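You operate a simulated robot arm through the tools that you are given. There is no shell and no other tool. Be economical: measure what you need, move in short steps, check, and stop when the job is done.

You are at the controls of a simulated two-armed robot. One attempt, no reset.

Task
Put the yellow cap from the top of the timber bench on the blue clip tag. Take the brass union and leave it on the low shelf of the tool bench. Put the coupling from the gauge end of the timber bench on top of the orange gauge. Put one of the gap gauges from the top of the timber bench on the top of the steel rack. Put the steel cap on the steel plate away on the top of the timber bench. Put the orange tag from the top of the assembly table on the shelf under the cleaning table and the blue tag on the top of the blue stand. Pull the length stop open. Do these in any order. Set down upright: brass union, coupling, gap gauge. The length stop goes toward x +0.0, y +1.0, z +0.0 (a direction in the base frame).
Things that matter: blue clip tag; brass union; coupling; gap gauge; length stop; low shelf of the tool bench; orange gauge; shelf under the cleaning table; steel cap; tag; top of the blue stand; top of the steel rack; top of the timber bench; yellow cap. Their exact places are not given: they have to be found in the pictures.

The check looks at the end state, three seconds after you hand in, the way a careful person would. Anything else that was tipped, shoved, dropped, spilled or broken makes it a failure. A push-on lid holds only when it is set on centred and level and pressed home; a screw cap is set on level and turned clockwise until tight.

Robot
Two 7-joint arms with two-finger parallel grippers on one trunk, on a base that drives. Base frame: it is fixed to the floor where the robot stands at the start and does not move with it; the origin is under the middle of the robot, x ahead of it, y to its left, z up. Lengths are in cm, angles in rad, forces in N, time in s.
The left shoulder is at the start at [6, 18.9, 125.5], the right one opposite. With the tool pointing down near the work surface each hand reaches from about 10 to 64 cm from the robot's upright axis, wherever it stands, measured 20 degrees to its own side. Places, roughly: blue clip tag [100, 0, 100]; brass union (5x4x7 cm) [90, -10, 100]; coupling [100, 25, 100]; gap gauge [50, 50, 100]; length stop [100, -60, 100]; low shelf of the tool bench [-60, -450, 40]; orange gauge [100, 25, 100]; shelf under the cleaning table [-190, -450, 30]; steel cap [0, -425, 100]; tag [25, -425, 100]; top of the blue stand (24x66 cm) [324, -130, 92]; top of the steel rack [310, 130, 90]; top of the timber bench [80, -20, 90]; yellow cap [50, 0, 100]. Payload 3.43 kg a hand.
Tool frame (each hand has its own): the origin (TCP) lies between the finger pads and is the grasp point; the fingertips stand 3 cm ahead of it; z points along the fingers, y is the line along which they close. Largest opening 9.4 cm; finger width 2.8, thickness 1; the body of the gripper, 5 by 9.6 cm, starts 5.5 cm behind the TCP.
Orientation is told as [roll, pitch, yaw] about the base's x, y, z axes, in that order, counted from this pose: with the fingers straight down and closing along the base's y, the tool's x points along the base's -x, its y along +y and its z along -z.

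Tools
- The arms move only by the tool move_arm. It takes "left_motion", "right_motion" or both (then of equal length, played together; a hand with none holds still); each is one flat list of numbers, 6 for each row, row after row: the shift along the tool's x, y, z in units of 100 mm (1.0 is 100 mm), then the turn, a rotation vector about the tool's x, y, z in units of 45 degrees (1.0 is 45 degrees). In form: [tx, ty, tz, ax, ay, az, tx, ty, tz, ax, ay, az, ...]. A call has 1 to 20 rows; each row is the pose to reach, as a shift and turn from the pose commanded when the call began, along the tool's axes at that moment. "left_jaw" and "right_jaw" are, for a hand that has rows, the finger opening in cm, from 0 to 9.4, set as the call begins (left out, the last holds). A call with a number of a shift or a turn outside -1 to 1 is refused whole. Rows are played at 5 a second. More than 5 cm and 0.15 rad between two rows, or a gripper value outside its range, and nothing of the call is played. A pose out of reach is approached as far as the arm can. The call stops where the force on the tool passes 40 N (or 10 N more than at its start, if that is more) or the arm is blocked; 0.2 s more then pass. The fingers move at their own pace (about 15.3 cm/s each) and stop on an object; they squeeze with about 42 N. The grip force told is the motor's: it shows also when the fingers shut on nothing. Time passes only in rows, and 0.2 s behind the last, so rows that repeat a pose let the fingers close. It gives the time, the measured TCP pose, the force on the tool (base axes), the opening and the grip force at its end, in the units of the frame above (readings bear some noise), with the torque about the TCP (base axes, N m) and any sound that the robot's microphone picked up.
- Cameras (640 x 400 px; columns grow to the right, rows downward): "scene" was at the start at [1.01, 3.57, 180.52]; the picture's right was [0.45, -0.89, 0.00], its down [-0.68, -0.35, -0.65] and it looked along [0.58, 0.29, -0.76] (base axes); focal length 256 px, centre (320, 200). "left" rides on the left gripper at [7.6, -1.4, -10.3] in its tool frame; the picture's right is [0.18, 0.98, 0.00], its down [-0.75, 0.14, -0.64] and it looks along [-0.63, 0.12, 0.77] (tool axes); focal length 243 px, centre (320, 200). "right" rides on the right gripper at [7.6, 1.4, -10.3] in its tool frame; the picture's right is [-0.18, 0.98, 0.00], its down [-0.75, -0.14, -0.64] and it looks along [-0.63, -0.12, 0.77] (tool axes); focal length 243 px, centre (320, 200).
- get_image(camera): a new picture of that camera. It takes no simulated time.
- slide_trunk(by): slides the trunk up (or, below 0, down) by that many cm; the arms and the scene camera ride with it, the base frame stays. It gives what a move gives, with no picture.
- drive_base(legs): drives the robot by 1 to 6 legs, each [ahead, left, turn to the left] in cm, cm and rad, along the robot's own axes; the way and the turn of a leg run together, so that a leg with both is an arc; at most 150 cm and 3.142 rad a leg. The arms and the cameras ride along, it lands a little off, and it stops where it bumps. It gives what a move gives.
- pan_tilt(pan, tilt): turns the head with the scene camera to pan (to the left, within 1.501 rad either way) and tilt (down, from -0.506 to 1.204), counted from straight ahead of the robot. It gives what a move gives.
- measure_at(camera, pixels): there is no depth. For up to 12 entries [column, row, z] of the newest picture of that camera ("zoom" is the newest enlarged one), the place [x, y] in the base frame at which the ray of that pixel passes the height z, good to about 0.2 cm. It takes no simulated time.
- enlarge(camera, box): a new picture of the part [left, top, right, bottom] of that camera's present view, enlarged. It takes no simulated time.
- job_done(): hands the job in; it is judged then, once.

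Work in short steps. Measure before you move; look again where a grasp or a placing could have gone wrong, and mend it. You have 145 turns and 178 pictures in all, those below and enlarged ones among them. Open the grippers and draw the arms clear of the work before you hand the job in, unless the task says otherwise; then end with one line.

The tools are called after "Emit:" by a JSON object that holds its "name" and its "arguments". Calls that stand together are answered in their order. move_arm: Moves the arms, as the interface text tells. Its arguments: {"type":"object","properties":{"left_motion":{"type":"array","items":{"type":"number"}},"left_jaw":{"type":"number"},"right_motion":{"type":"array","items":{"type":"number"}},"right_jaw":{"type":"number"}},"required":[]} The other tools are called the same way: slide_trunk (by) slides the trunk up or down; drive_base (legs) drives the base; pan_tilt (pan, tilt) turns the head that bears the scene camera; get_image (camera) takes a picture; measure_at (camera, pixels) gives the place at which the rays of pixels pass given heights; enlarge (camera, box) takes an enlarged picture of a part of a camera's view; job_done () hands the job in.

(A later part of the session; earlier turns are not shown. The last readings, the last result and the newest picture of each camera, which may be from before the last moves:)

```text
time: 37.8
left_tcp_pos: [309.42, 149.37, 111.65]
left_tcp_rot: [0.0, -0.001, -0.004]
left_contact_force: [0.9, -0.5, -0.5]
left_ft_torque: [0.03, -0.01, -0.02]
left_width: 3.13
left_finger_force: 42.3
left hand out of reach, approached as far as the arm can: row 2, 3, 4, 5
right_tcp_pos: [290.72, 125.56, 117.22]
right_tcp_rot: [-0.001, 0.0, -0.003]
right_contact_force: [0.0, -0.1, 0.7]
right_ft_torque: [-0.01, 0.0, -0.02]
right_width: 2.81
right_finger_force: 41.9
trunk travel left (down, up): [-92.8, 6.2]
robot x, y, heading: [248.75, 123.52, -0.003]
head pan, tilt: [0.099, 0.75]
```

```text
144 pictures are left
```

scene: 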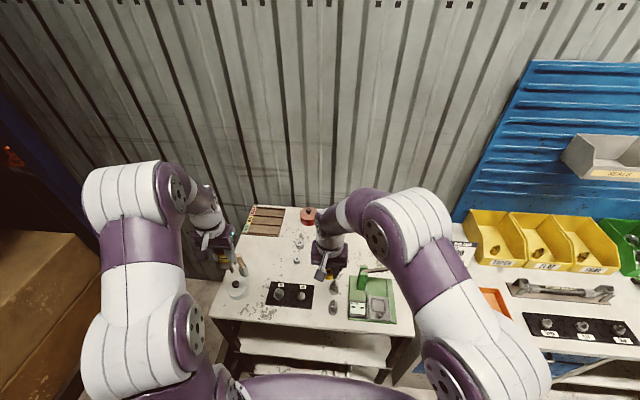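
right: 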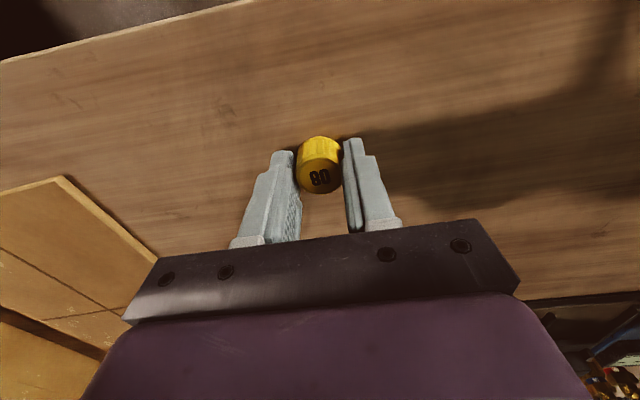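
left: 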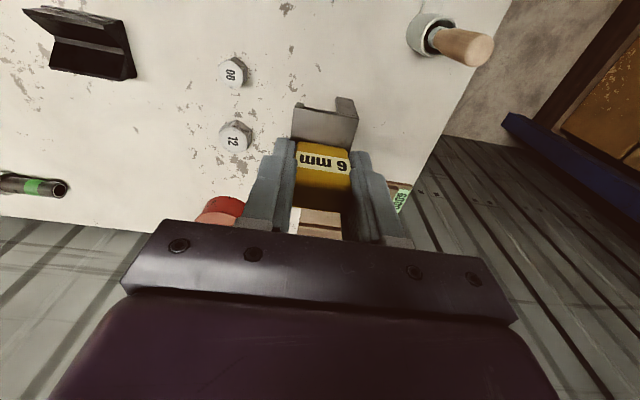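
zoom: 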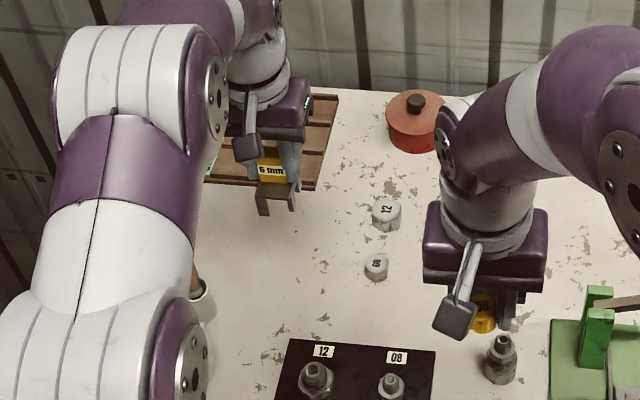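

The gauge is above clear white surface. I lower further to z≈102 and look.

Emit:
{"name": "move_arm", "arguments": {"left_motion": [0, 0, 0.4, 0, 0, 0, 0, 0, 0.8, 0, 0, 0, 0, 0, 1.0, 0, 0, 0]}}

Emit:
{"name": "get_image", "arguments": {"camera": "left"}}

Emit:
{"name": "enlarge", "arguments": {"camera": "scene", "box": [220, 210, 320, 285]}}

```text
time: 38.6
left_tcp_pos: [309.56, 149.33, 101.5]
left_tcp_rot: [0.001, 0.001, -0.004]
left_contact_force: [-0.2, 0.3, 0.1]
left_ft_torque: [0.0, 0.0, 0.0]
left_width: 3.12
left_finger_force: 42.2
right_tcp_pos: [290.69, 125.47, 117.25]
right_tcp_rot: [0.0, 0.0, -0.004]
right_contact_force: [-0.1, -0.6, 0.2]
right_ft_torque: [0.03, 0.02, 0.0]
right_width: 2.8
right_finger_force: 42.1
trunk travel left (down, up): [-92.8, 6.2]
robot x, y, heading: [248.62, 123.04, -0.002]
head pan, tilt: [0.099, 0.75]
```

```text
143 pictures are left
```

left: 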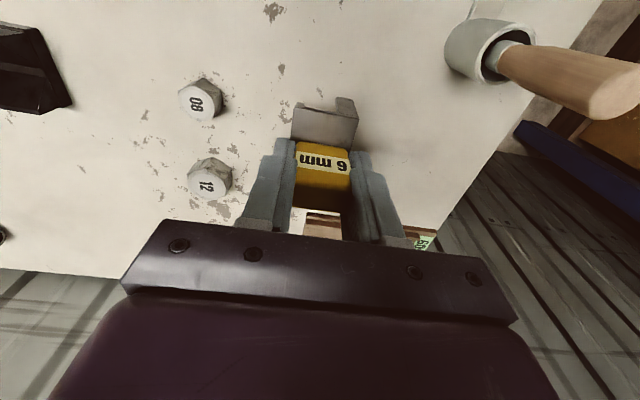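

```text
5.33 times, centred on (270, 248) of scene
```

zoom: 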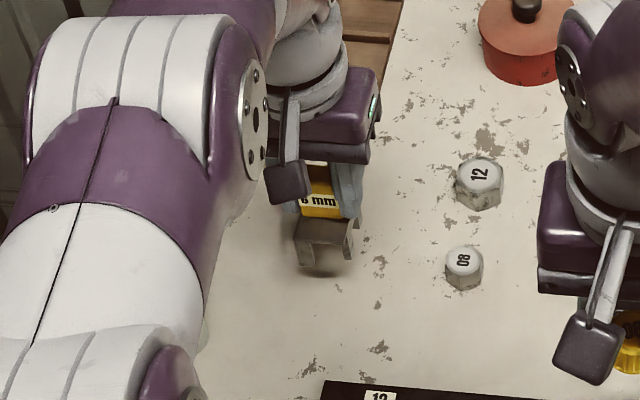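

Close to the surface. I lower by small rows until force appears.

Emit:
{"name": "move_arm", "arguments": {"left_motion": [0, 0, 0.15, 0, 0, 0, 0, 0, 0.25, 0, 0, 0, 0, 0, 0.3, 0, 0, 0, 0, 0, 0.33, 0, 0, 0, 0, 0, 0.36, 0, 0, 0]}}

Emit:
{"name": "move_arm", "arguments": {"left_motion": [0, 0, 0.02, 0, 0, 0, 0, 0, 0.04, 0, 0, 0, 0, 0, 0.06, 0, 0, 0]}}

```text
time: 39.8
left_tcp_pos: [309.43, 149.39, 98.05]
left_tcp_rot: [0.002, 0.001, -0.006]
left_contact_force: [0.1, -0.4, -1.6]
left_ft_torque: [0.0, -0.02, 0.01]
left_width: 3.16
left_finger_force: 42.2
right_tcp_pos: [290.64, 125.62, 117.12]
right_tcp_rot: [0.001, 0.0, -0.004]
right_contact_force: [1.0, -0.1, -0.2]
right_ft_torque: [0.0, -0.02, -0.04]
right_width: 2.78
right_finger_force: 41.9
trunk travel left (down, up): [-92.8, 6.2]
robot x, y, heading: [248.82, 123.6, -0.007]
head pan, tilt: [0.099, 0.75]
```

```text
time: 40.6
left_tcp_pos: [309.31, 149.29, 97.41]
left_tcp_rot: [0.001, -0.001, -0.006]
left_contact_force: [0.1, 0.0, 0.1]
left_ft_torque: [0.02, 0.0, 0.01]
left_width: 3.12
left_finger_force: 42.1
right_tcp_pos: [290.72, 125.55, 117.18]
right_tcp_rot: [0.0, 0.0, -0.004]
right_contact_force: [0.5, -0.7, -0.6]
right_ft_torque: [0.01, 0.01, 0.06]
right_width: 2.76
right_finger_force: 41.5
trunk travel left (down, up): [-92.8, 6.2]
robot x, y, heading: [248.56, 123.5, -0.008]
head pan, tilt: [0.099, 0.75]
```

Still no contact at z 97.4; I keep lowering by small rows.

Emit:
{"name": "move_arm", "arguments": {"left_motion": [0, 0, 0.03, 0, 0, 0, 0, 0, 0.06, 0, 0, 0, 0, 0, 0.09, 0, 0, 0, 0, 0, 0.09, 0, 0, 0]}}

Emit:
{"name": "move_arm", "arguments": {"left_motion": [0, 0, 0.02, 0, 0, 0, 0, 0, 0.04, 0, 0, 0, 0, 0, 0.06, 0, 0, 0, 0, 0, 0.06, 0, 0, 0]}}

Emit:
{"name": "enlarge", "arguments": {"camera": "scene", "box": [220, 210, 320, 285]}}

```text
time: 41.6
left_tcp_pos: [309.33, 149.21, 96.85]
left_tcp_rot: [0.001, -0.006, -0.005]
left_contact_force: [1.9, 0.7, 22.3]
left_ft_torque: [0.21, 0.33, -0.03]
left_width: 3.15
left_finger_force: 41.5
right_tcp_pos: [290.44, 125.47, 117.32]
right_tcp_rot: [0.001, -0.001, -0.004]
right_contact_force: [-0.1, -0.6, 0.7]
right_ft_torque: [0.02, 0.0, 0.01]
right_width: 2.75
right_finger_force: 42.2
trunk travel left (down, up): [-92.8, 6.2]
robot x, y, heading: [248.9, 123.5, -0.006]
head pan, tilt: [0.099, 0.75]
```

```text
time: 42.1
left_tcp_pos: [309.57, 149.32, 96.82]
left_tcp_rot: [0.003, -0.012, -0.003]
left_contact_force: [-8.8, -1.7, 24.0]
left_ft_torque: [-0.1, 1.18, 0.04]
left_width: 3.12
left_finger_force: 42.4
right_tcp_pos: [290.53, 125.4, 117.18]
right_tcp_rot: [0.001, -0.002, -0.002]
right_contact_force: [0.7, -0.5, -1.1]
right_ft_torque: [0.05, 0.05, -0.01]
right_width: 2.76
right_finger_force: 41.8
trunk travel left (down, up): [-92.8, 6.2]
robot x, y, heading: [249.15, 123.24, -0.003]
head pan, tilt: [0.099, 0.75]
stopped in row 2 (left hand): the force on the tool passed its limit at 42 N (the readings are from after the stop); the commanded pose is now the measured one
```

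```text
5.33 times, centred on (270, 248) of scene
```

zoom: 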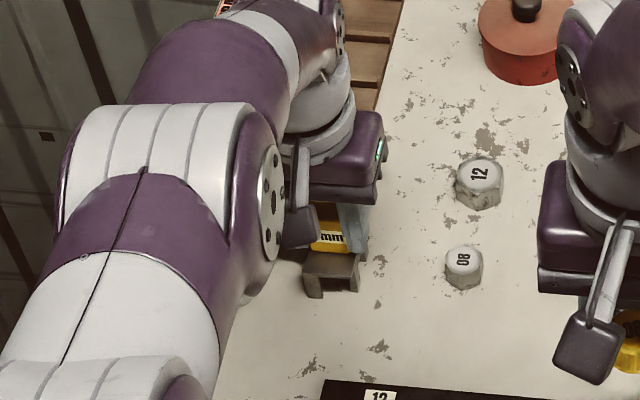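

The gauge stands on the rack. I open to 5.5 cm and rise straight up.

Emit:
{"name": "move_arm", "arguments": {"left_motion": [0, 0, -0.03, 0, 0, 0, 0, 0, -0.03, 0, 0, 0, 0, 0, -0.03, 0, 0, 0], "left_jaw": 5.5}}

Emit:
{"name": "move_arm", "arguments": {"left_motion": [0, 0, -0.3, 0, 0, 0, 0, 0, -0.7, 0, 0, 0, 0, 0, -1, 0, 0, 0]}}

Emit:
{"name": "move_arm", "arguments": {"left_motion": [0, 0, -0.4, 0, 0, 0, 0.2, 0, -0.8, 0, 0, 0, 0.5, 0, -1, 0, 0, 0]}}

Emit:
{"name": "get_image", "arguments": {"camera": "left"}}

```text
time: 42.9
left_tcp_pos: [309.75, 149.48, 96.95]
left_tcp_rot: [0.003, -0.009, -0.007]
left_contact_force: [-0.5, -0.4, -0.1]
left_ft_torque: [0.03, 0.01, -0.02]
left_width: 5.5
left_finger_force: 0.0
right_tcp_pos: [290.71, 125.55, 117.14]
right_tcp_rot: [0.0, -0.001, -0.004]
right_contact_force: [-0.2, -0.3, 0.3]
right_ft_torque: [0.02, -0.01, 0.02]
right_width: 2.73
right_finger_force: 41.8
trunk travel left (down, up): [-92.8, 6.2]
robot x, y, heading: [248.7, 123.47, -0.005]
head pan, tilt: [0.099, 0.75]
```

```text
time: 43.7
left_tcp_pos: [309.24, 149.34, 106.89]
left_tcp_rot: [0.002, -0.009, -0.005]
left_contact_force: [-0.5, -0.1, 0.3]
left_ft_torque: [-0.01, 0.0, -0.02]
left_width: 5.52
left_finger_force: 0.0
right_tcp_pos: [290.66, 125.49, 117.12]
right_tcp_rot: [0.001, 0.001, -0.004]
right_contact_force: [-0.3, 0.1, 0.0]
right_ft_torque: [0.03, 0.01, 0.01]
right_width: 2.71
right_finger_force: 42.1
trunk travel left (down, up): [-92.8, 6.2]
robot x, y, heading: [248.65, 123.4, -0.005]
head pan, tilt: [0.099, 0.75]
```

```text
time: 44.5
left_tcp_pos: [304.47, 149.34, 116.87]
left_tcp_rot: [0.004, -0.011, -0.006]
left_contact_force: [-0.4, 0.0, -0.9]
left_ft_torque: [-0.02, 0.0, -0.02]
left_width: 5.49
left_finger_force: 0.0
right_tcp_pos: [290.55, 125.45, 117.17]
right_tcp_rot: [0.001, 0.0, -0.001]
right_contact_force: [-0.6, -0.2, 0.2]
right_ft_torque: [0.01, -0.04, 0.01]
right_width: 2.69
right_finger_force: 41.7
trunk travel left (down, up): [-92.8, 6.2]
robot x, y, heading: [248.91, 123.38, -0.004]
head pan, tilt: [0.099, 0.75]
```

```text
140 pictures are left
```

left: 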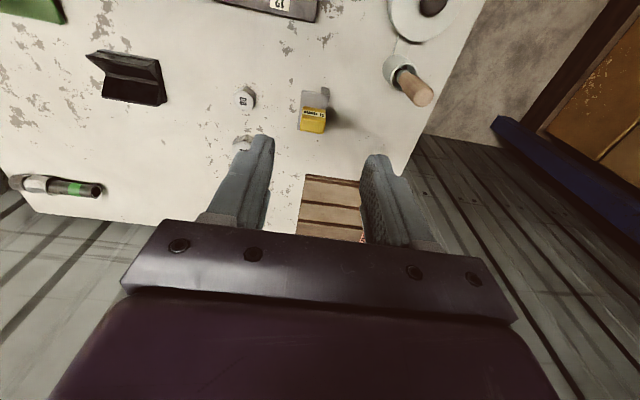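

Gap gauge stands upright on the rack. The right jaw reading drifts (2.89→2.69), so I check the cap.

Emit:
{"name": "get_image", "arguments": {"camera": "right"}}

Emit:
{"name": "enlarge", "arguments": {"camera": "right", "box": [240, 110, 400, 230]}}

```text
139 pictures are left
```

right: 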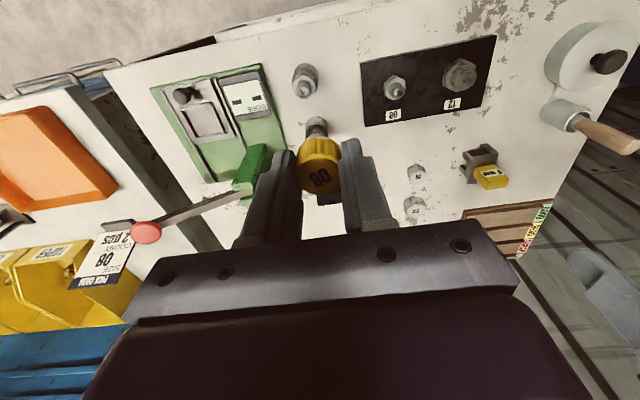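

```text
3.33 times, centred on (320, 170) of right
```

zoom: 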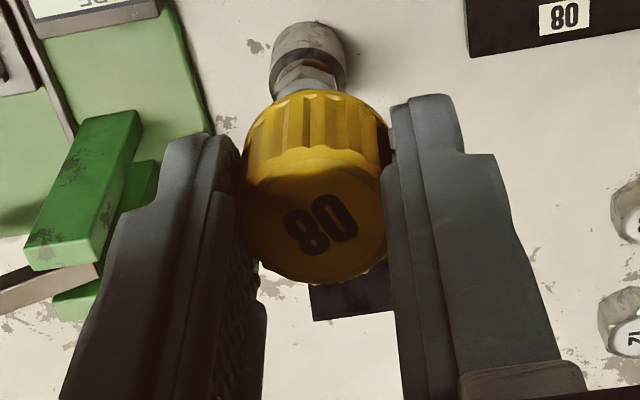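

Cap is held, still vertical. I back off, strafe to y≈-20 and turn to face the bench from behind.

Emit:
{"name": "drive_base", "arguments": {"legs": [[-54, 0, 0.004], [0, -140, 0], [0, 0, 3.14]]}}

Emit:
{"name": "pan_tilt", "arguments": {"pan": 0.0, "tilt": 0.75}}

Emit:
{"name": "get_image", "arguments": {"camera": "scene"}}

```text
time: 61.7
left_tcp_pos: [136.97, -44.44, 116.81]
left_tcp_rot: [0.001, -0.008, 3.14]
left_contact_force: [0.0, 1.5, 0.6]
left_ft_torque: [-0.03, -0.02, 0.0]
left_width: 5.49
left_finger_force: 0.1
right_tcp_pos: [150.83, -20.39, 117.23]
right_tcp_rot: [0.0, 0.0, 3.142]
right_contact_force: [0.0, 0.2, -0.4]
right_ft_torque: [0.01, 0.01, 0.03]
right_width: 2.51
right_finger_force: 41.4
trunk travel left (down, up): [-92.8, 6.2]
robot x, y, heading: [192.82, -18.29, 3.142]
head pan, tilt: [0.099, 0.75]
```

```text
time: 62.4
left_tcp_pos: [137.01, -44.51, 116.85]
left_tcp_rot: [0.002, -0.008, 3.139]
left_contact_force: [-0.1, 0.3, -0.9]
left_ft_torque: [0.05, 0.0, 0.01]
left_width: 5.5
left_finger_force: 0.1
right_tcp_pos: [150.78, -20.41, 117.19]
right_tcp_rot: [0.0, 0.0, 3.141]
right_contact_force: [0.1, 0.1, -0.4]
right_ft_torque: [-0.02, 0.0, 0.01]
right_width: 2.52
right_finger_force: 41.9
trunk travel left (down, up): [-92.8, 6.2]
robot x, y, heading: [192.57, -18.05, 3.14]
head pan, tilt: [0.0, 0.75]
```

```text
137 pictures are left
```

scene: 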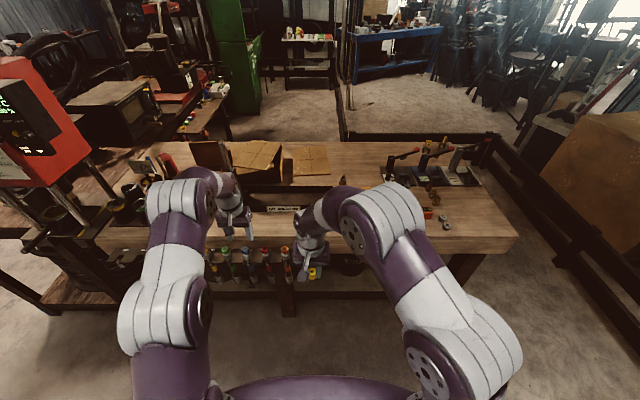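

The jaw creeps (2.52). I retract the left hand backward and up, and check the right camera.

Emit:
{"name": "move_arm", "arguments": {"left_motion": [0.35, 0, -0.3, 0, 0, 0, 0.7, 0, -0.6, 0, 0, 0, 1, 0, -0.9, 0, 0, 0]}}

Emit:
{"name": "move_arm", "arguments": {"left_motion": [0.35, 0.2, -0.2, 0, 0, 0, 0.7, 0.5, -0.4, 0, 0, 0, 0.9, 0.8, -0.6, 0, 0, 0]}}

Emit:
{"name": "get_image", "arguments": {"camera": "right"}}

Emit:
{"name": "enlarge", "arguments": {"camera": "scene", "box": [180, 130, 500, 290]}}

```text
time: 63.2
left_tcp_pos: [147.29, -44.39, 125.69]
left_tcp_rot: [0.001, -0.011, 3.139]
left_contact_force: [0.3, 0.0, 0.5]
left_ft_torque: [0.0, 0.03, 0.0]
left_width: 5.48
left_finger_force: 0.0
right_tcp_pos: [151.01, -20.53, 117.18]
right_tcp_rot: [0.0, -0.002, 3.142]
right_contact_force: [-0.2, -0.7, -0.4]
right_ft_torque: [0.02, 0.02, -0.01]
right_width: 2.53
right_finger_force: 41.7
trunk travel left (down, up): [-92.8, 6.2]
robot x, y, heading: [192.69, -18.24, 3.138]
head pan, tilt: [0.0, 0.75]
```

```text
refused: row 2 steps farther than a row can; nothing moved
```

```text
136 pictures are left
```

right: 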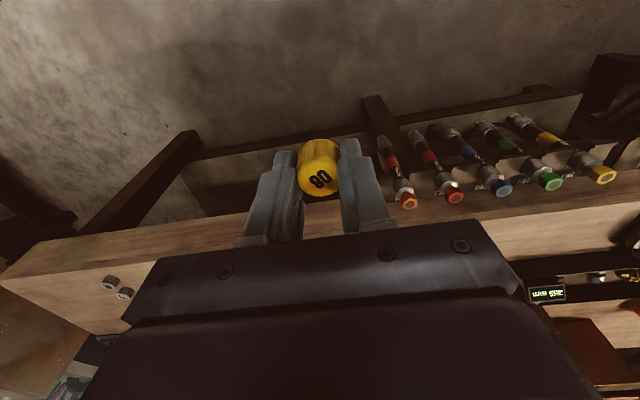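

```text
2.00 times, centred on (340, 210) of scene
```

zoom: 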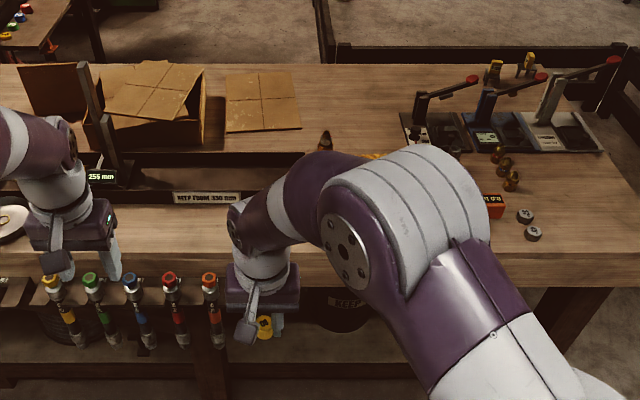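

The clip tag is hidden by the right arm. I go ahead 28 and right 33 to see it left of the arm.

Emit:
{"name": "drive_base", "arguments": {"legs": [[0, -33, 0], [28, 0, 0]]}}

Emit:
{"name": "pan_tilt", "arguments": {"pan": 0.2, "tilt": 0.9}}

Emit:
{"name": "get_image", "arguments": {"camera": "scene"}}

Emit:
{"name": "get_image", "arguments": {"camera": "right"}}

```text
time: 66.9
left_tcp_pos: [118.92, -12.29, 125.62]
left_tcp_rot: [0.001, -0.012, -3.141]
left_contact_force: [-0.7, 0.5, -0.3]
left_ft_torque: [0.01, 0.04, -0.01]
left_width: 5.49
left_finger_force: 0.0
right_tcp_pos: [122.57, 11.66, 117.24]
right_tcp_rot: [0.001, -0.003, -3.138]
right_contact_force: [0.1, -0.9, 0.8]
right_ft_torque: [0.01, -0.03, -0.02]
right_width: 2.53
right_finger_force: 41.8
trunk travel left (down, up): [-92.8, 6.2]
robot x, y, heading: [164.2, 13.94, -3.134]
head pan, tilt: [0.0, 0.75]
```

```text
time: 67.6
left_tcp_pos: [118.8, -12.27, 125.53]
left_tcp_rot: [0.003, -0.008, -3.139]
left_contact_force: [0.6, 0.0, 0.5]
left_ft_torque: [0.02, 0.0, 0.01]
left_width: 5.51
left_finger_force: 0.1
right_tcp_pos: [122.32, 11.76, 117.11]
right_tcp_rot: [0.0, -0.001, -3.138]
right_contact_force: [0.2, 0.2, 0.4]
right_ft_torque: [-0.05, -0.01, -0.01]
right_width: 2.52
right_finger_force: 42.2
trunk travel left (down, up): [-92.8, 6.2]
robot x, y, heading: [164.44, 14.43, -3.138]
head pan, tilt: [0.201, 0.901]
```

```text
134 pictures are left
```

scene: 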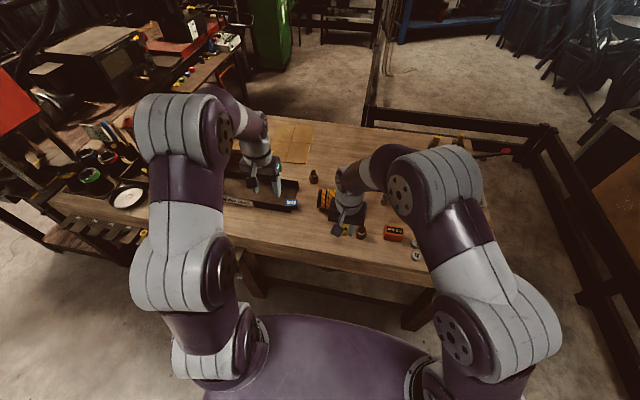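

```text
133 pictures are left
```

right: 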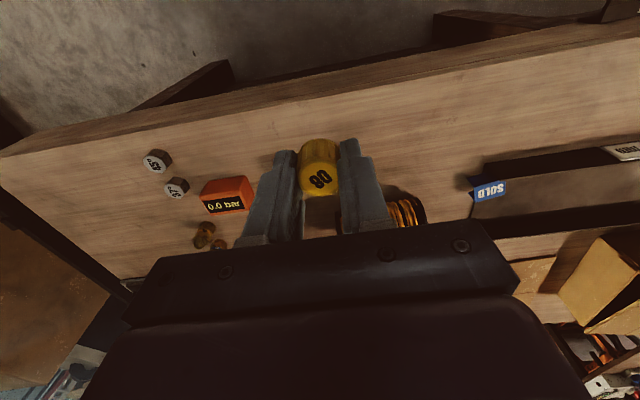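

The clip tag shows at right-camera (488,190) and scene (290,203). I enlarge both.

Emit:
{"name": "enlarge", "arguments": {"camera": "right", "box": [450, 160, 530, 220]}}

Emit:
{"name": "enlarge", "arguments": {"camera": "scene", "box": [220, 150, 340, 230]}}

Emit:
{"name": "measure_at", "arguments": {"camera": "right", "pixels": [[488, 190, 97], [488, 190, 99], [488, 190, 101], [472, 192, 99], [505, 186, 99], [227, 188, 99], [227, 188, 97]]}}

Emit:
{"name": "measure_at", "arguments": {"camera": "scene", "pixels": [[290, 203, 97], [290, 203, 99], [290, 203, 101], [394, 233, 97], [314, 177, 96], [361, 234, 94]]}}

```text
6.67 times, centred on (490, 190) of right
```

zoom: 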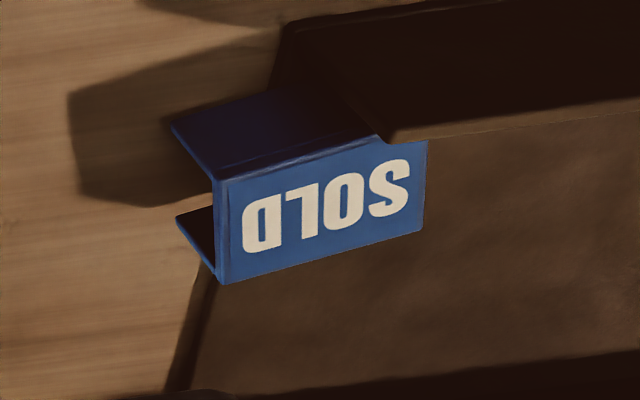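

```text
5.00 times, centred on (280, 190) of scene
```

zoom: 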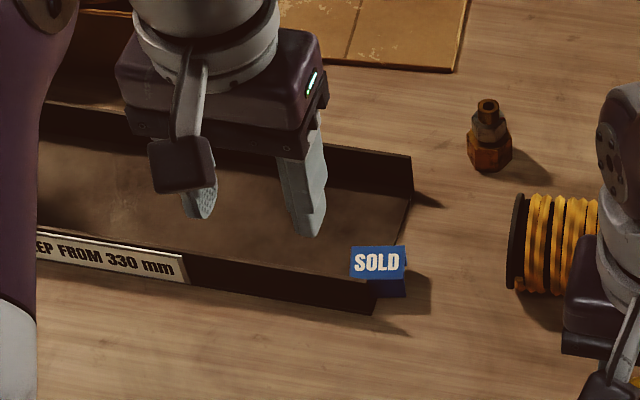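

```text
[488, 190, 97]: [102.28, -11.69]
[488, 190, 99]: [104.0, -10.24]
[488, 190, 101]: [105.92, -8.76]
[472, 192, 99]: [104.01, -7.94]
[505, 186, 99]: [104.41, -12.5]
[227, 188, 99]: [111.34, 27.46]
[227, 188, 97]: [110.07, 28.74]
```

```text
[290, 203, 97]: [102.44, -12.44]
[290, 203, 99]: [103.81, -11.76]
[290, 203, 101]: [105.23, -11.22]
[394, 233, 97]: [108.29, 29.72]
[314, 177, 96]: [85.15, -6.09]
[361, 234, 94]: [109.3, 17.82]
```

The SOLD tag is a low U clip with a flat top near z≈96. I measure its top corners in both pictures at z 95–97.

Emit:
{"name": "measure_at", "arguments": {"camera": "right", "pixels": [[476.2, 187, 96], [505.7, 181.3, 96], [505.3, 194.8, 96], [475.3, 202.6, 96], [490.6, 191.4, 95], [490.6, 191.4, 96], [490.6, 191.4, 97]]}}

Emit:
{"name": "measure_at", "arguments": {"camera": "scene", "pixels": [[286.4, 199.4, 96], [297.4, 200, 96], [296.6, 206.2, 96], [286, 205.4, 96], [291.6, 202.8, 95], [291.6, 202.8, 96], [291.6, 202.8, 97]]}}

```text
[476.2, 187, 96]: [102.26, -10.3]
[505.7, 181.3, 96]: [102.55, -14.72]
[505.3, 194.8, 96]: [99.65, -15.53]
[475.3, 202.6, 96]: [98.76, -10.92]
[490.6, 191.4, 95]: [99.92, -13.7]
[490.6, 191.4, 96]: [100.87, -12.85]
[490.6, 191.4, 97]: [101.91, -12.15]
```

```text
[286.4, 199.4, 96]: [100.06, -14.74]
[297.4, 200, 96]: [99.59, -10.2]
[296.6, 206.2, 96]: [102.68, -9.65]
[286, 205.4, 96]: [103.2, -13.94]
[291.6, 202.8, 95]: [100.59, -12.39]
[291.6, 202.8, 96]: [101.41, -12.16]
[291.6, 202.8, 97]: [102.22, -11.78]
```

Top centre of the tag is ≈(102,-12.0), z≈97. I retract the left hand further and drive so the right hand is near the tag.

Emit:
{"name": "move_arm", "arguments": {"left_motion": [0.4, 0, -0.2, 0, 0, 0, 0.8, 0, -0.4, 0, 0, 0, 1, 0, -0.6, 0, 0, 0]}}

Emit:
{"name": "drive_base", "arguments": {"legs": [[0, 30, -0.003], [6, 0, 0]]}}

Emit:
{"name": "get_image", "arguments": {"camera": "scene"}}

Emit:
{"name": "get_image", "arguments": {"camera": "right"}}

```text
time: 68.4
left_tcp_pos: [128.73, -12.54, 131.5]
left_tcp_rot: [0.002, -0.009, -3.14]
left_contact_force: [-0.1, 0.2, -0.4]
left_ft_torque: [0.01, -0.05, 0.02]
left_width: 5.48
left_finger_force: 0.1
right_tcp_pos: [122.49, 11.75, 117.13]
right_tcp_rot: [0.001, 0.001, -3.138]
right_contact_force: [-0.5, -0.7, -0.4]
right_ft_torque: [0.0, -0.04, -0.03]
right_width: 2.54
right_finger_force: 42.2
trunk travel left (down, up): [-92.8, 6.2]
robot x, y, heading: [164.66, 13.95, -3.14]
head pan, tilt: [0.201, 0.901]
```

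```text
time: 71.0
left_tcp_pos: [123.96, -42.38, 131.65]
left_tcp_rot: [0.002, -0.017, -3.133]
left_contact_force: [1.4, 0.6, -0.1]
left_ft_torque: [0.01, 0.06, -0.03]
left_width: 5.52
left_finger_force: 0.1
right_tcp_pos: [117.33, -18.26, 117.35]
right_tcp_rot: [0.0, -0.006, -3.134]
right_contact_force: [1.3, 0.7, 0.7]
right_ft_torque: [-0.02, 0.05, 0.0]
right_width: 2.56
right_finger_force: 42.0
trunk travel left (down, up): [-92.8, 6.2]
robot x, y, heading: [158.47, -15.89, -3.135]
head pan, tilt: [0.201, 0.901]
```

```text
130 pictures are left
```

scene: 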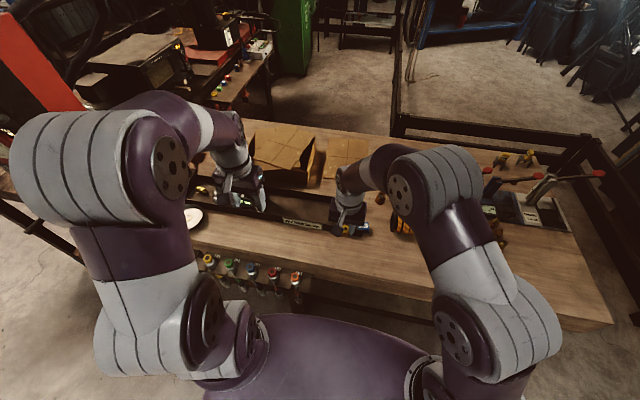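

```text
129 pictures are left
```

right: 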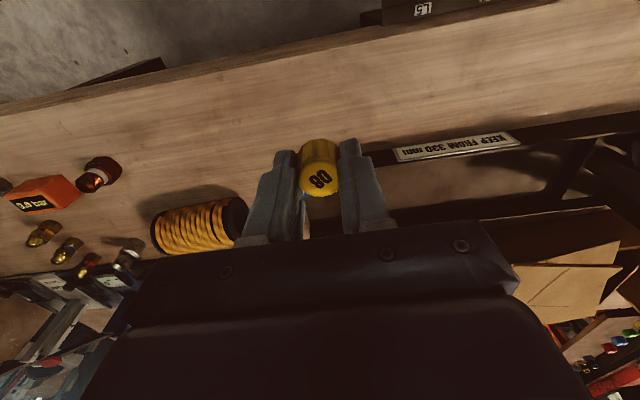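

Now I bring the cap over the tag: 15.3 cm ahead and 6.3 cm to the right, and down to z≈111.

Emit:
{"name": "move_arm", "arguments": {"right_motion": [-0.4, -0.15, 0, 0, 0, 0, -0.8, -0.3, 0, 0, 0, 0]}}

Emit:
{"name": "move_arm", "arguments": {"right_motion": [-0.35, -0.15, 0, 0, 0, 0, -0.73, -0.33, 0.1, 0, 0, 0, -0.73, -0.33, 0.5, 0, 0, 0]}}

Emit:
{"name": "get_image", "arguments": {"camera": "right"}}

Emit:
{"name": "enlarge", "arguments": {"camera": "scene", "box": [300, 170, 420, 260]}}

```text
time: 71.6
left_tcp_pos: [123.22, -42.51, 131.55]
left_tcp_rot: [0.003, -0.011, -3.134]
left_contact_force: [0.1, -0.3, -0.1]
left_ft_torque: [-0.02, -0.01, -0.02]
left_width: 5.5
left_finger_force: 0.1
right_tcp_pos: [108.8, -15.54, 117.15]
right_tcp_rot: [0.003, -0.002, -3.131]
right_contact_force: [0.1, -0.4, 0.2]
right_ft_torque: [-0.01, -0.04, 0.01]
right_width: 2.53
right_finger_force: 42.2
trunk travel left (down, up): [-92.8, 6.2]
robot x, y, heading: [158.58, -15.94, -3.136]
head pan, tilt: [0.201, 0.901]
```

```text
time: 72.4
left_tcp_pos: [123.03, -42.62, 131.48]
left_tcp_rot: [0.003, -0.008, -3.132]
left_contact_force: [-0.8, -0.6, -0.4]
left_ft_torque: [0.03, 0.02, 0.02]
left_width: 5.51
left_finger_force: 0.1
right_tcp_pos: [101.23, -12.08, 112.15]
right_tcp_rot: [0.0, -0.002, -3.13]
right_contact_force: [0.4, 0.3, -0.6]
right_ft_torque: [0.0, 0.0, -0.03]
right_width: 2.52
right_finger_force: 42.1
trunk travel left (down, up): [-92.8, 6.2]
robot x, y, heading: [158.63, -15.34, -3.133]
head pan, tilt: [0.201, 0.901]
```

```text
128 pictures are left
```

right: 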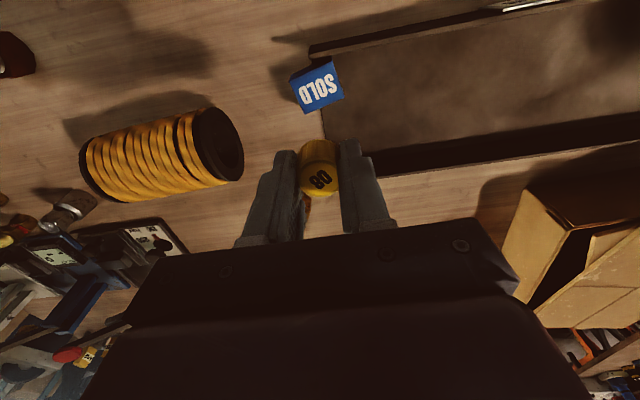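

```text
4.44 times, centred on (360, 215) of scene
```

zoom: 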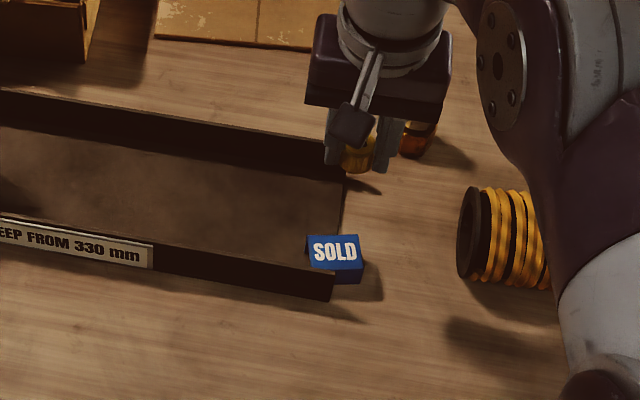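

The tag's centre is at (318,86) in the right picture. I enlarge and measure it at several heights.

Emit:
{"name": "enlarge", "arguments": {"camera": "right", "box": [270, 40, 370, 210]}}

Emit:
{"name": "measure_at", "arguments": {"camera": "right", "pixels": [[291, 76, 97], [331, 60, 97], [344, 97, 97], [303, 113, 97], [318, 86, 97], [318, 86, 96], [318, 86, 98]]}}

```text
2.35 times, centred on (320, 125) of right
```

zoom: 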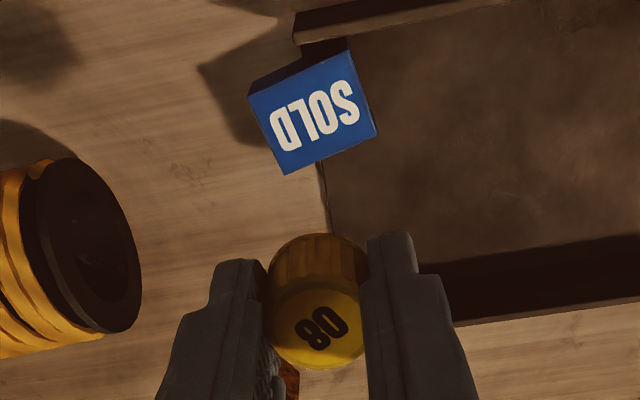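

```text
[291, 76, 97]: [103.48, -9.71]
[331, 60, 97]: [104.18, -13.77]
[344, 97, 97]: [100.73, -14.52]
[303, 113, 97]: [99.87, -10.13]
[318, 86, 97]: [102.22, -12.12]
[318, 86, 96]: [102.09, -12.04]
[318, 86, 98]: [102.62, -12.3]
```

Tag centre (102.1,-12.1). I shift +0.9 cm in x and lower to z≈102, then look.

Emit:
{"name": "move_arm", "arguments": {"right_motion": [0.09, 0, 0.3, 0, 0, 0, 0.09, 0, 0.7, 0, 0, 0, 0.09, 0, 0.98, 0, 0, 0]}}

Emit:
{"name": "enlarge", "arguments": {"camera": "right", "box": [240, 70, 400, 210]}}

Emit:
{"name": "enlarge", "arguments": {"camera": "scene", "box": [320, 190, 400, 250]}}

```text
time: 73.2
left_tcp_pos: [123.02, -42.51, 131.47]
left_tcp_rot: [0.002, -0.009, -3.134]
left_contact_force: [0.4, 0.1, -1.0]
left_ft_torque: [-0.01, 0.02, 0.0]
left_width: 5.48
left_finger_force: 0.0
right_tcp_pos: [102.0, -12.17, 102.24]
right_tcp_rot: [0.002, 0.001, -3.133]
right_contact_force: [-0.4, -1.0, -2.2]
right_ft_torque: [0.04, -0.01, -0.01]
right_width: 2.56
right_finger_force: 41.9
trunk travel left (down, up): [-92.8, 6.2]
robot x, y, heading: [158.54, -15.66, -3.14]
head pan, tilt: [0.201, 0.901]
```

```text
2.86 times, centred on (320, 140) of right
```

zoom: 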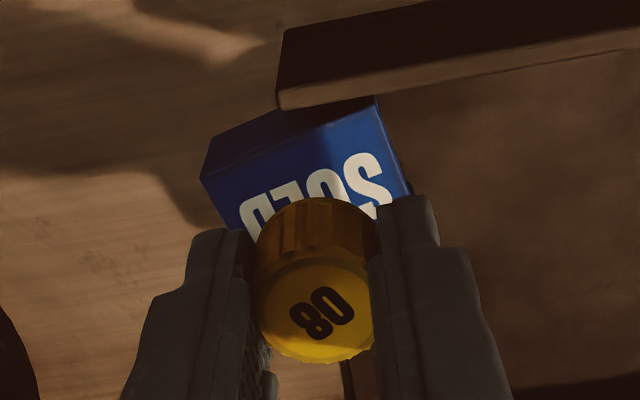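

```text
6.67 times, centred on (360, 220) of scene
```

zoom: 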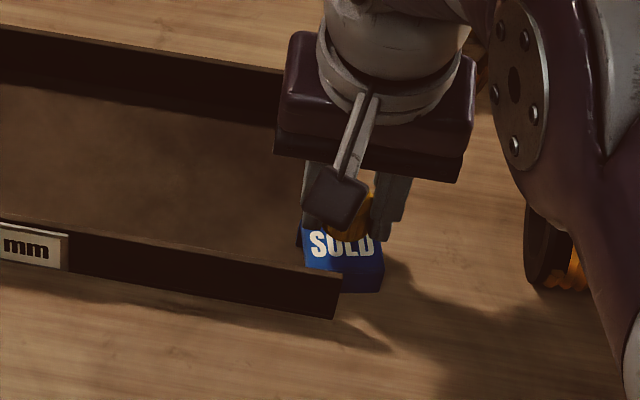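

I check one tag corner (zoom (375,112)) against the previous measure.

Emit:
{"name": "measure_at", "arguments": {"camera": "zoom", "pixels": [[360, 220, 97]]}}

Emit:
{"name": "measure_at", "arguments": {"camera": "right", "pixels": [[338.8, 110, 97], [285, 142, 97], [338.8, 110, 96], [285, 142, 96], [351, 139, 97]]}}

```text
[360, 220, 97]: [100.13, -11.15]
```

```text
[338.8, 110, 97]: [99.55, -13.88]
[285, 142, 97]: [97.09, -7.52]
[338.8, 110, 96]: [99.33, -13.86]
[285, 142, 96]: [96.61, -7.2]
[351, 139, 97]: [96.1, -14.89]
```

I lower in small rows toward contact at about z 100.

Emit:
{"name": "move_arm", "arguments": {"right_motion": [0, 0, 0.08, 0, 0, 0, 0, 0, 0.12, 0, 0, 0, 0, 0, 0.16, 0, 0, 0, 0, 0, 0.16, 0, 0, 0]}}

Emit:
{"name": "move_arm", "arguments": {"right_motion": [0, 0, 0.03, 0, 0, 0, 0, 0, 0.06, 0, 0, 0, 0, 0, 0.06, 0, 0, 0]}}

```text
time: 74.2
left_tcp_pos: [123.05, -42.59, 131.48]
left_tcp_rot: [0.002, -0.008, -3.135]
left_contact_force: [-0.4, 0.3, -0.9]
left_ft_torque: [-0.02, 0.02, -0.01]
left_width: 5.47
left_finger_force: 0.1
right_tcp_pos: [102.19, -12.38, 100.64]
right_tcp_rot: [0.0, 0.0, -3.133]
right_contact_force: [0.2, 0.1, -0.1]
right_ft_torque: [0.03, 0.03, 0.0]
right_width: 2.55
right_finger_force: 42.4
trunk travel left (down, up): [-92.8, 6.2]
robot x, y, heading: [158.56, -15.7, -3.137]
head pan, tilt: [0.201, 0.901]
```

```text
time: 75.0
left_tcp_pos: [123.16, -42.43, 131.58]
left_tcp_rot: [0.002, -0.012, -3.132]
left_contact_force: [-0.1, -0.9, 0.6]
left_ft_torque: [-0.01, -0.04, -0.02]
left_width: 5.5
left_finger_force: 0.0
right_tcp_pos: [102.16, -12.27, 100.13]
right_tcp_rot: [0.0, 0.001, -3.133]
right_contact_force: [-0.1, 0.0, -1.2]
right_ft_torque: [0.04, 0.03, -0.01]
right_width: 2.55
right_finger_force: 41.5
trunk travel left (down, up): [-92.8, 6.2]
robot x, y, heading: [158.32, -15.65, -3.134]
head pan, tilt: [0.201, 0.901]
```

No contact yet; further small rows.

Emit:
{"name": "move_arm", "arguments": {"right_motion": [0, 0, 0.03, 0, 0, 0, 0, 0, 0.05, 0, 0, 0, 0, 0, 0.05, 0, 0, 0]}}

Emit:
{"name": "enlarge", "arguments": {"camera": "right", "box": [240, 70, 400, 210]}}

Emit:
{"name": "enlarge", "arguments": {"camera": "scene", "box": [340, 205, 390, 242]}}

```text
time: 75.8
left_tcp_pos: [123.3, -42.63, 131.54]
left_tcp_rot: [0.002, -0.013, -3.133]
left_contact_force: [-0.2, -0.4, -0.3]
left_ft_torque: [0.0, 0.04, 0.01]
left_width: 5.5
left_finger_force: 0.1
right_tcp_pos: [102.09, -12.28, 100.04]
right_tcp_rot: [0.002, -0.006, -3.13]
right_contact_force: [-0.6, -2.0, 20.7]
right_ft_torque: [-0.19, -0.05, -0.02]
right_width: 2.55
right_finger_force: 42.0
trunk travel left (down, up): [-92.8, 6.2]
robot x, y, heading: [158.63, -15.5, -3.134]
head pan, tilt: [0.201, 0.901]
```

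```text
2.86 times, centred on (320, 140) of right
```

zoom: 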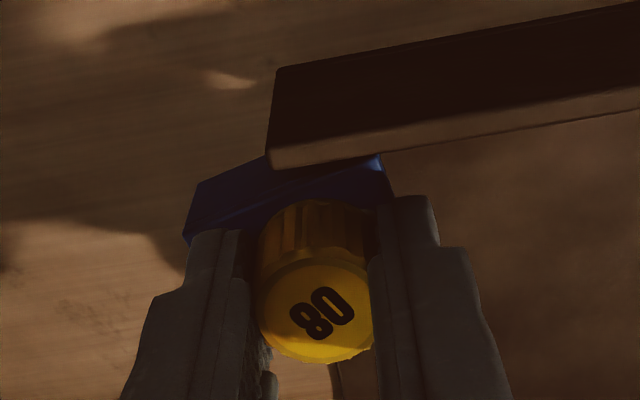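

```text
10.81 times, centred on (365, 224) of scene
```

zoom: 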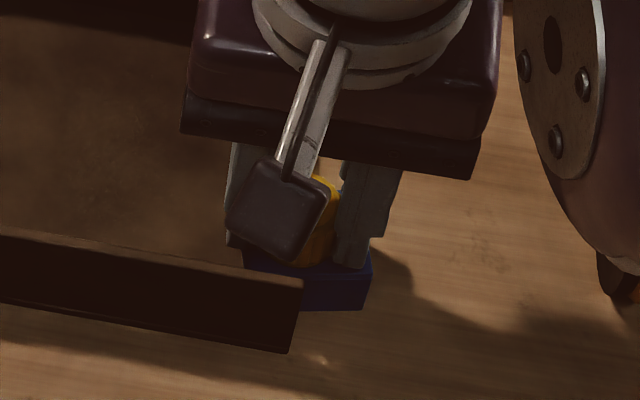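

Contact (20 N). I open the jaws to 4.5 cm and rise straight up, then look.

Emit:
{"name": "move_arm", "arguments": {"right_motion": [0, 0, -0.01, 0, 0, 0, 0, 0, -0.01, 0, 0, 0, 0, 0, -0.01, 0, 0, 0], "right_jaw": 4.5}}

Emit:
{"name": "move_arm", "arguments": {"right_motion": [0, 0, -0.2, 0, 0, 0, 0, 0, -0.6, 0, 0, 0, 0, 0, -1, 0, 0, 0]}}

Emit:
{"name": "get_image", "arguments": {"camera": "right"}}

Emit:
{"name": "enlarge", "arguments": {"camera": "right", "box": [270, 40, 370, 140]}}

```text
time: 76.6
left_tcp_pos: [123.31, -42.44, 131.6]
left_tcp_rot: [0.002, -0.009, -3.132]
left_contact_force: [-0.7, 0.0, -0.2]
left_ft_torque: [0.0, 0.0, 0.03]
left_width: 5.51
left_finger_force: 0.1
right_tcp_pos: [102.27, -12.2, 99.85]
right_tcp_rot: [0.003, -0.003, -3.133]
right_contact_force: [-4.1, 2.8, 23.0]
right_ft_torque: [0.07, 0.2, -0.05]
right_width: 4.05
right_finger_force: 0.0
trunk travel left (down, up): [-92.8, 6.2]
robot x, y, heading: [158.29, -15.82, -3.129]
head pan, tilt: [0.201, 0.901]
```

```text
time: 77.4
left_tcp_pos: [123.08, -42.56, 131.53]
left_tcp_rot: [0.002, -0.01, -3.134]
left_contact_force: [-0.2, 0.8, -0.3]
left_ft_torque: [0.01, -0.01, -0.04]
left_width: 5.52
left_finger_force: 0.2
right_tcp_pos: [102.39, -12.32, 109.66]
right_tcp_rot: [-0.001, 0.001, -3.131]
right_contact_force: [-0.1, 0.1, -0.3]
right_ft_torque: [0.02, -0.01, -0.01]
right_width: 4.48
right_finger_force: 0.1
trunk travel left (down, up): [-92.8, 6.2]
robot x, y, heading: [158.73, -15.5, -3.132]
head pan, tilt: [0.201, 0.901]
```

```text
121 pictures are left
```

right: 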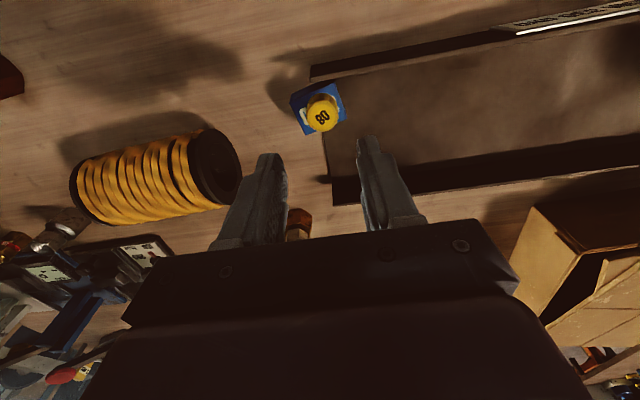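

```text
4.00 times, centred on (320, 90) of right
```

zoom: 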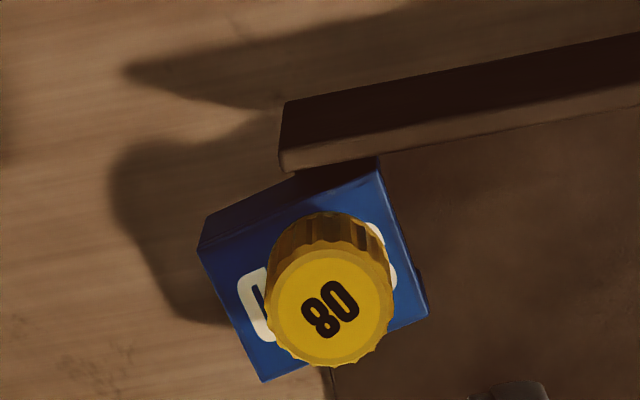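

The yellow cap rests centred on the tag. I raise and retract the right hand, then shift left to view the length stop.

Emit:
{"name": "move_arm", "arguments": {"right_motion": [0.2, 0, -0.4, 0, 0, 0, 0.5, 0, -0.75, 0, 0, 0, 0.9, 0, -1, 0, 0, 0]}}

Emit:
{"name": "move_arm", "arguments": {"right_motion": [0.35, 0, -0.3, 0, 0, 0, 0.7, 0, -0.6, 0, 0, 0, 1, 0, -0.8, 0, 0, 0]}}

Emit:
{"name": "drive_base", "arguments": {"legs": [[0, 35, -0.01]]}}

Emit:
{"name": "pan_tilt", "arguments": {"pan": 0.0, "tilt": 0.9}}

Emit:
{"name": "get_image", "arguments": {"camera": "scene"}}

Emit:
{"name": "enlarge", "arguments": {"camera": "scene", "box": [200, 120, 440, 260]}}

```text
time: 78.2
left_tcp_pos: [123.26, -42.43, 131.53]
left_tcp_rot: [0.002, -0.01, -3.131]
left_contact_force: [-0.5, -0.6, 0.1]
left_ft_torque: [0.03, -0.02, 0.0]
left_width: 5.51
left_finger_force: 0.1
right_tcp_pos: [111.41, -12.12, 119.77]
right_tcp_rot: [0.001, 0.0, -3.134]
right_contact_force: [0.3, 0.0, 0.2]
right_ft_torque: [0.0, 0.0, 0.02]
right_width: 4.49
right_finger_force: 0.0
trunk travel left (down, up): [-92.8, 6.2]
robot x, y, heading: [158.76, -15.77, -3.136]
head pan, tilt: [0.201, 0.901]
```

```text
time: 79.0
left_tcp_pos: [123.16, -42.49, 131.52]
left_tcp_rot: [0.001, -0.01, -3.135]
left_contact_force: [-0.9, 0.1, 0.0]
left_ft_torque: [-0.05, -0.03, -0.02]
left_width: 5.5
left_finger_force: 0.0
right_tcp_pos: [121.23, -11.8, 127.66]
right_tcp_rot: [0.0, 0.0, -3.133]
right_contact_force: [0.2, -0.4, 0.3]
right_ft_torque: [-0.02, 0.02, -0.01]
right_width: 4.5
right_finger_force: 0.1
trunk travel left (down, up): [-92.8, 6.2]
robot x, y, heading: [158.86, -15.52, -3.129]
head pan, tilt: [0.201, 0.901]
```

```text
time: 81.3
left_tcp_pos: [122.75, -76.63, 131.6]
left_tcp_rot: [0.003, -0.011, 3.134]
left_contact_force: [0.3, 0.8, -0.4]
left_ft_torque: [-0.04, -0.02, -0.02]
left_width: 5.48
left_finger_force: 0.0
right_tcp_pos: [121.41, -46.03, 127.61]
right_tcp_rot: [0.002, -0.001, 3.136]
right_contact_force: [1.0, 0.5, 1.0]
right_ft_torque: [-0.03, -0.01, 0.03]
right_width: 4.5
right_finger_force: 0.0
trunk travel left (down, up): [-92.8, 6.2]
robot x, y, heading: [158.85, -51.05, 3.131]
head pan, tilt: [0.201, 0.901]
```

```text
time: 82.0
left_tcp_pos: [122.65, -76.79, 131.48]
left_tcp_rot: [0.001, -0.011, 3.135]
left_contact_force: [0.2, -1.1, 1.0]
left_ft_torque: [0.02, 0.04, -0.02]
left_width: 5.5
left_finger_force: 0.1
right_tcp_pos: [121.34, -46.21, 127.69]
right_tcp_rot: [-0.001, 0.002, 3.138]
right_contact_force: [0.2, -0.4, 0.2]
right_ft_torque: [-0.01, -0.01, 0.0]
right_width: 4.5
right_finger_force: 0.1
trunk travel left (down, up): [-92.8, 6.2]
robot x, y, heading: [158.62, -50.48, 3.137]
head pan, tilt: [0.0, 0.901]
```

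```text
119 pictures are left
```

scene: 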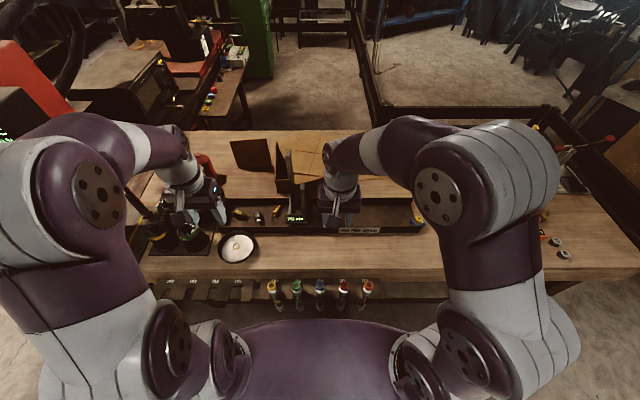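

```text
2.67 times, centred on (320, 190) of scene
```

zoom: 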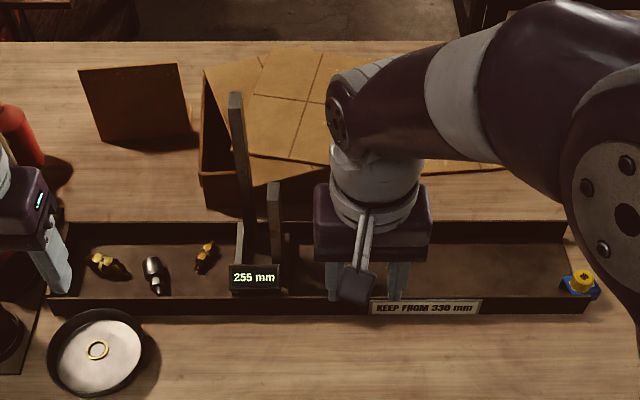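

I see the carriage with display "255 mm" and two uprights. I look with the right hand's camera and enlarge the carriage.

Emit:
{"name": "get_image", "arguments": {"camera": "right"}}

Emit:
{"name": "enlarge", "arguments": {"camera": "scene", "box": [270, 140, 350, 240]}}

Emit:
{"name": "measure_at", "arguments": {"camera": "scene", "pixels": [[289, 221, 97], [305, 221, 97], [288, 155, 105], [288, 155, 115], [288, 155, 120], [294, 207, 94], [305, 220, 94]]}}

```text
117 pictures are left
```

right: 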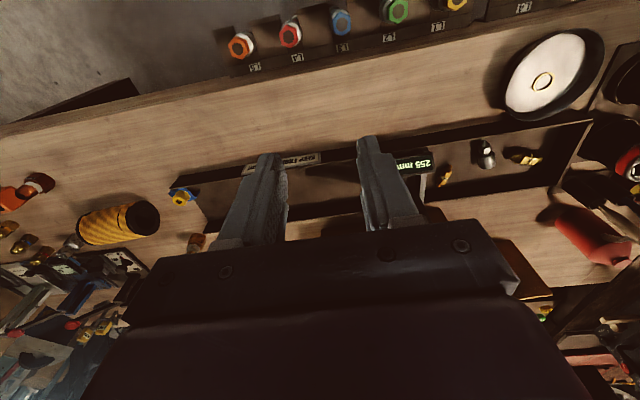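

```text
4.00 times, centred on (310, 190) of scene
```

zoom: 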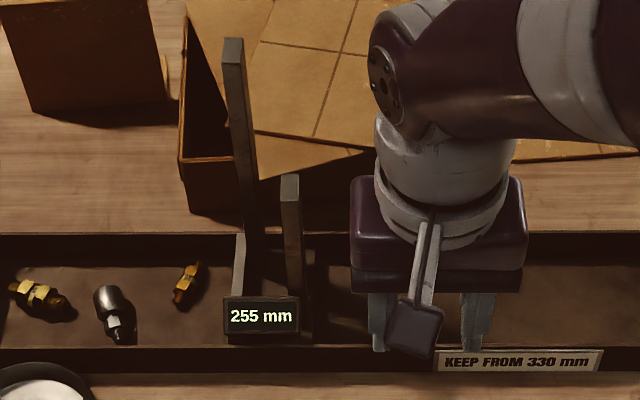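

```text
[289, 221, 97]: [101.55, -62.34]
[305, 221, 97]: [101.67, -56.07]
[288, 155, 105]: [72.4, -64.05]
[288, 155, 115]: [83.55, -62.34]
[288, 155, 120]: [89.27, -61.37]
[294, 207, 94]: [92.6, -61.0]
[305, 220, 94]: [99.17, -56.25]
```

The tall upright is near (93.5,-60.9) with its top about z 124. I measure the short upright's top (302.5,184).

Emit:
{"name": "measure_at", "arguments": {"camera": "scene", "pixels": [[302.5, 184, 100], [302.5, 184, 105], [302.5, 184, 110], [302.5, 184, 115], [288.3, 150, 124], [295, 200, 100], [308, 224, 97]]}}

```text
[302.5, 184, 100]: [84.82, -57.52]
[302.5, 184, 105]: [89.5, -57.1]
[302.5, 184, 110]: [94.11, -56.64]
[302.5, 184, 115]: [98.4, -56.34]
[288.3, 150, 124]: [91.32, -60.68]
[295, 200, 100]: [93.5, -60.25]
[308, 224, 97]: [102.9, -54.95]
```

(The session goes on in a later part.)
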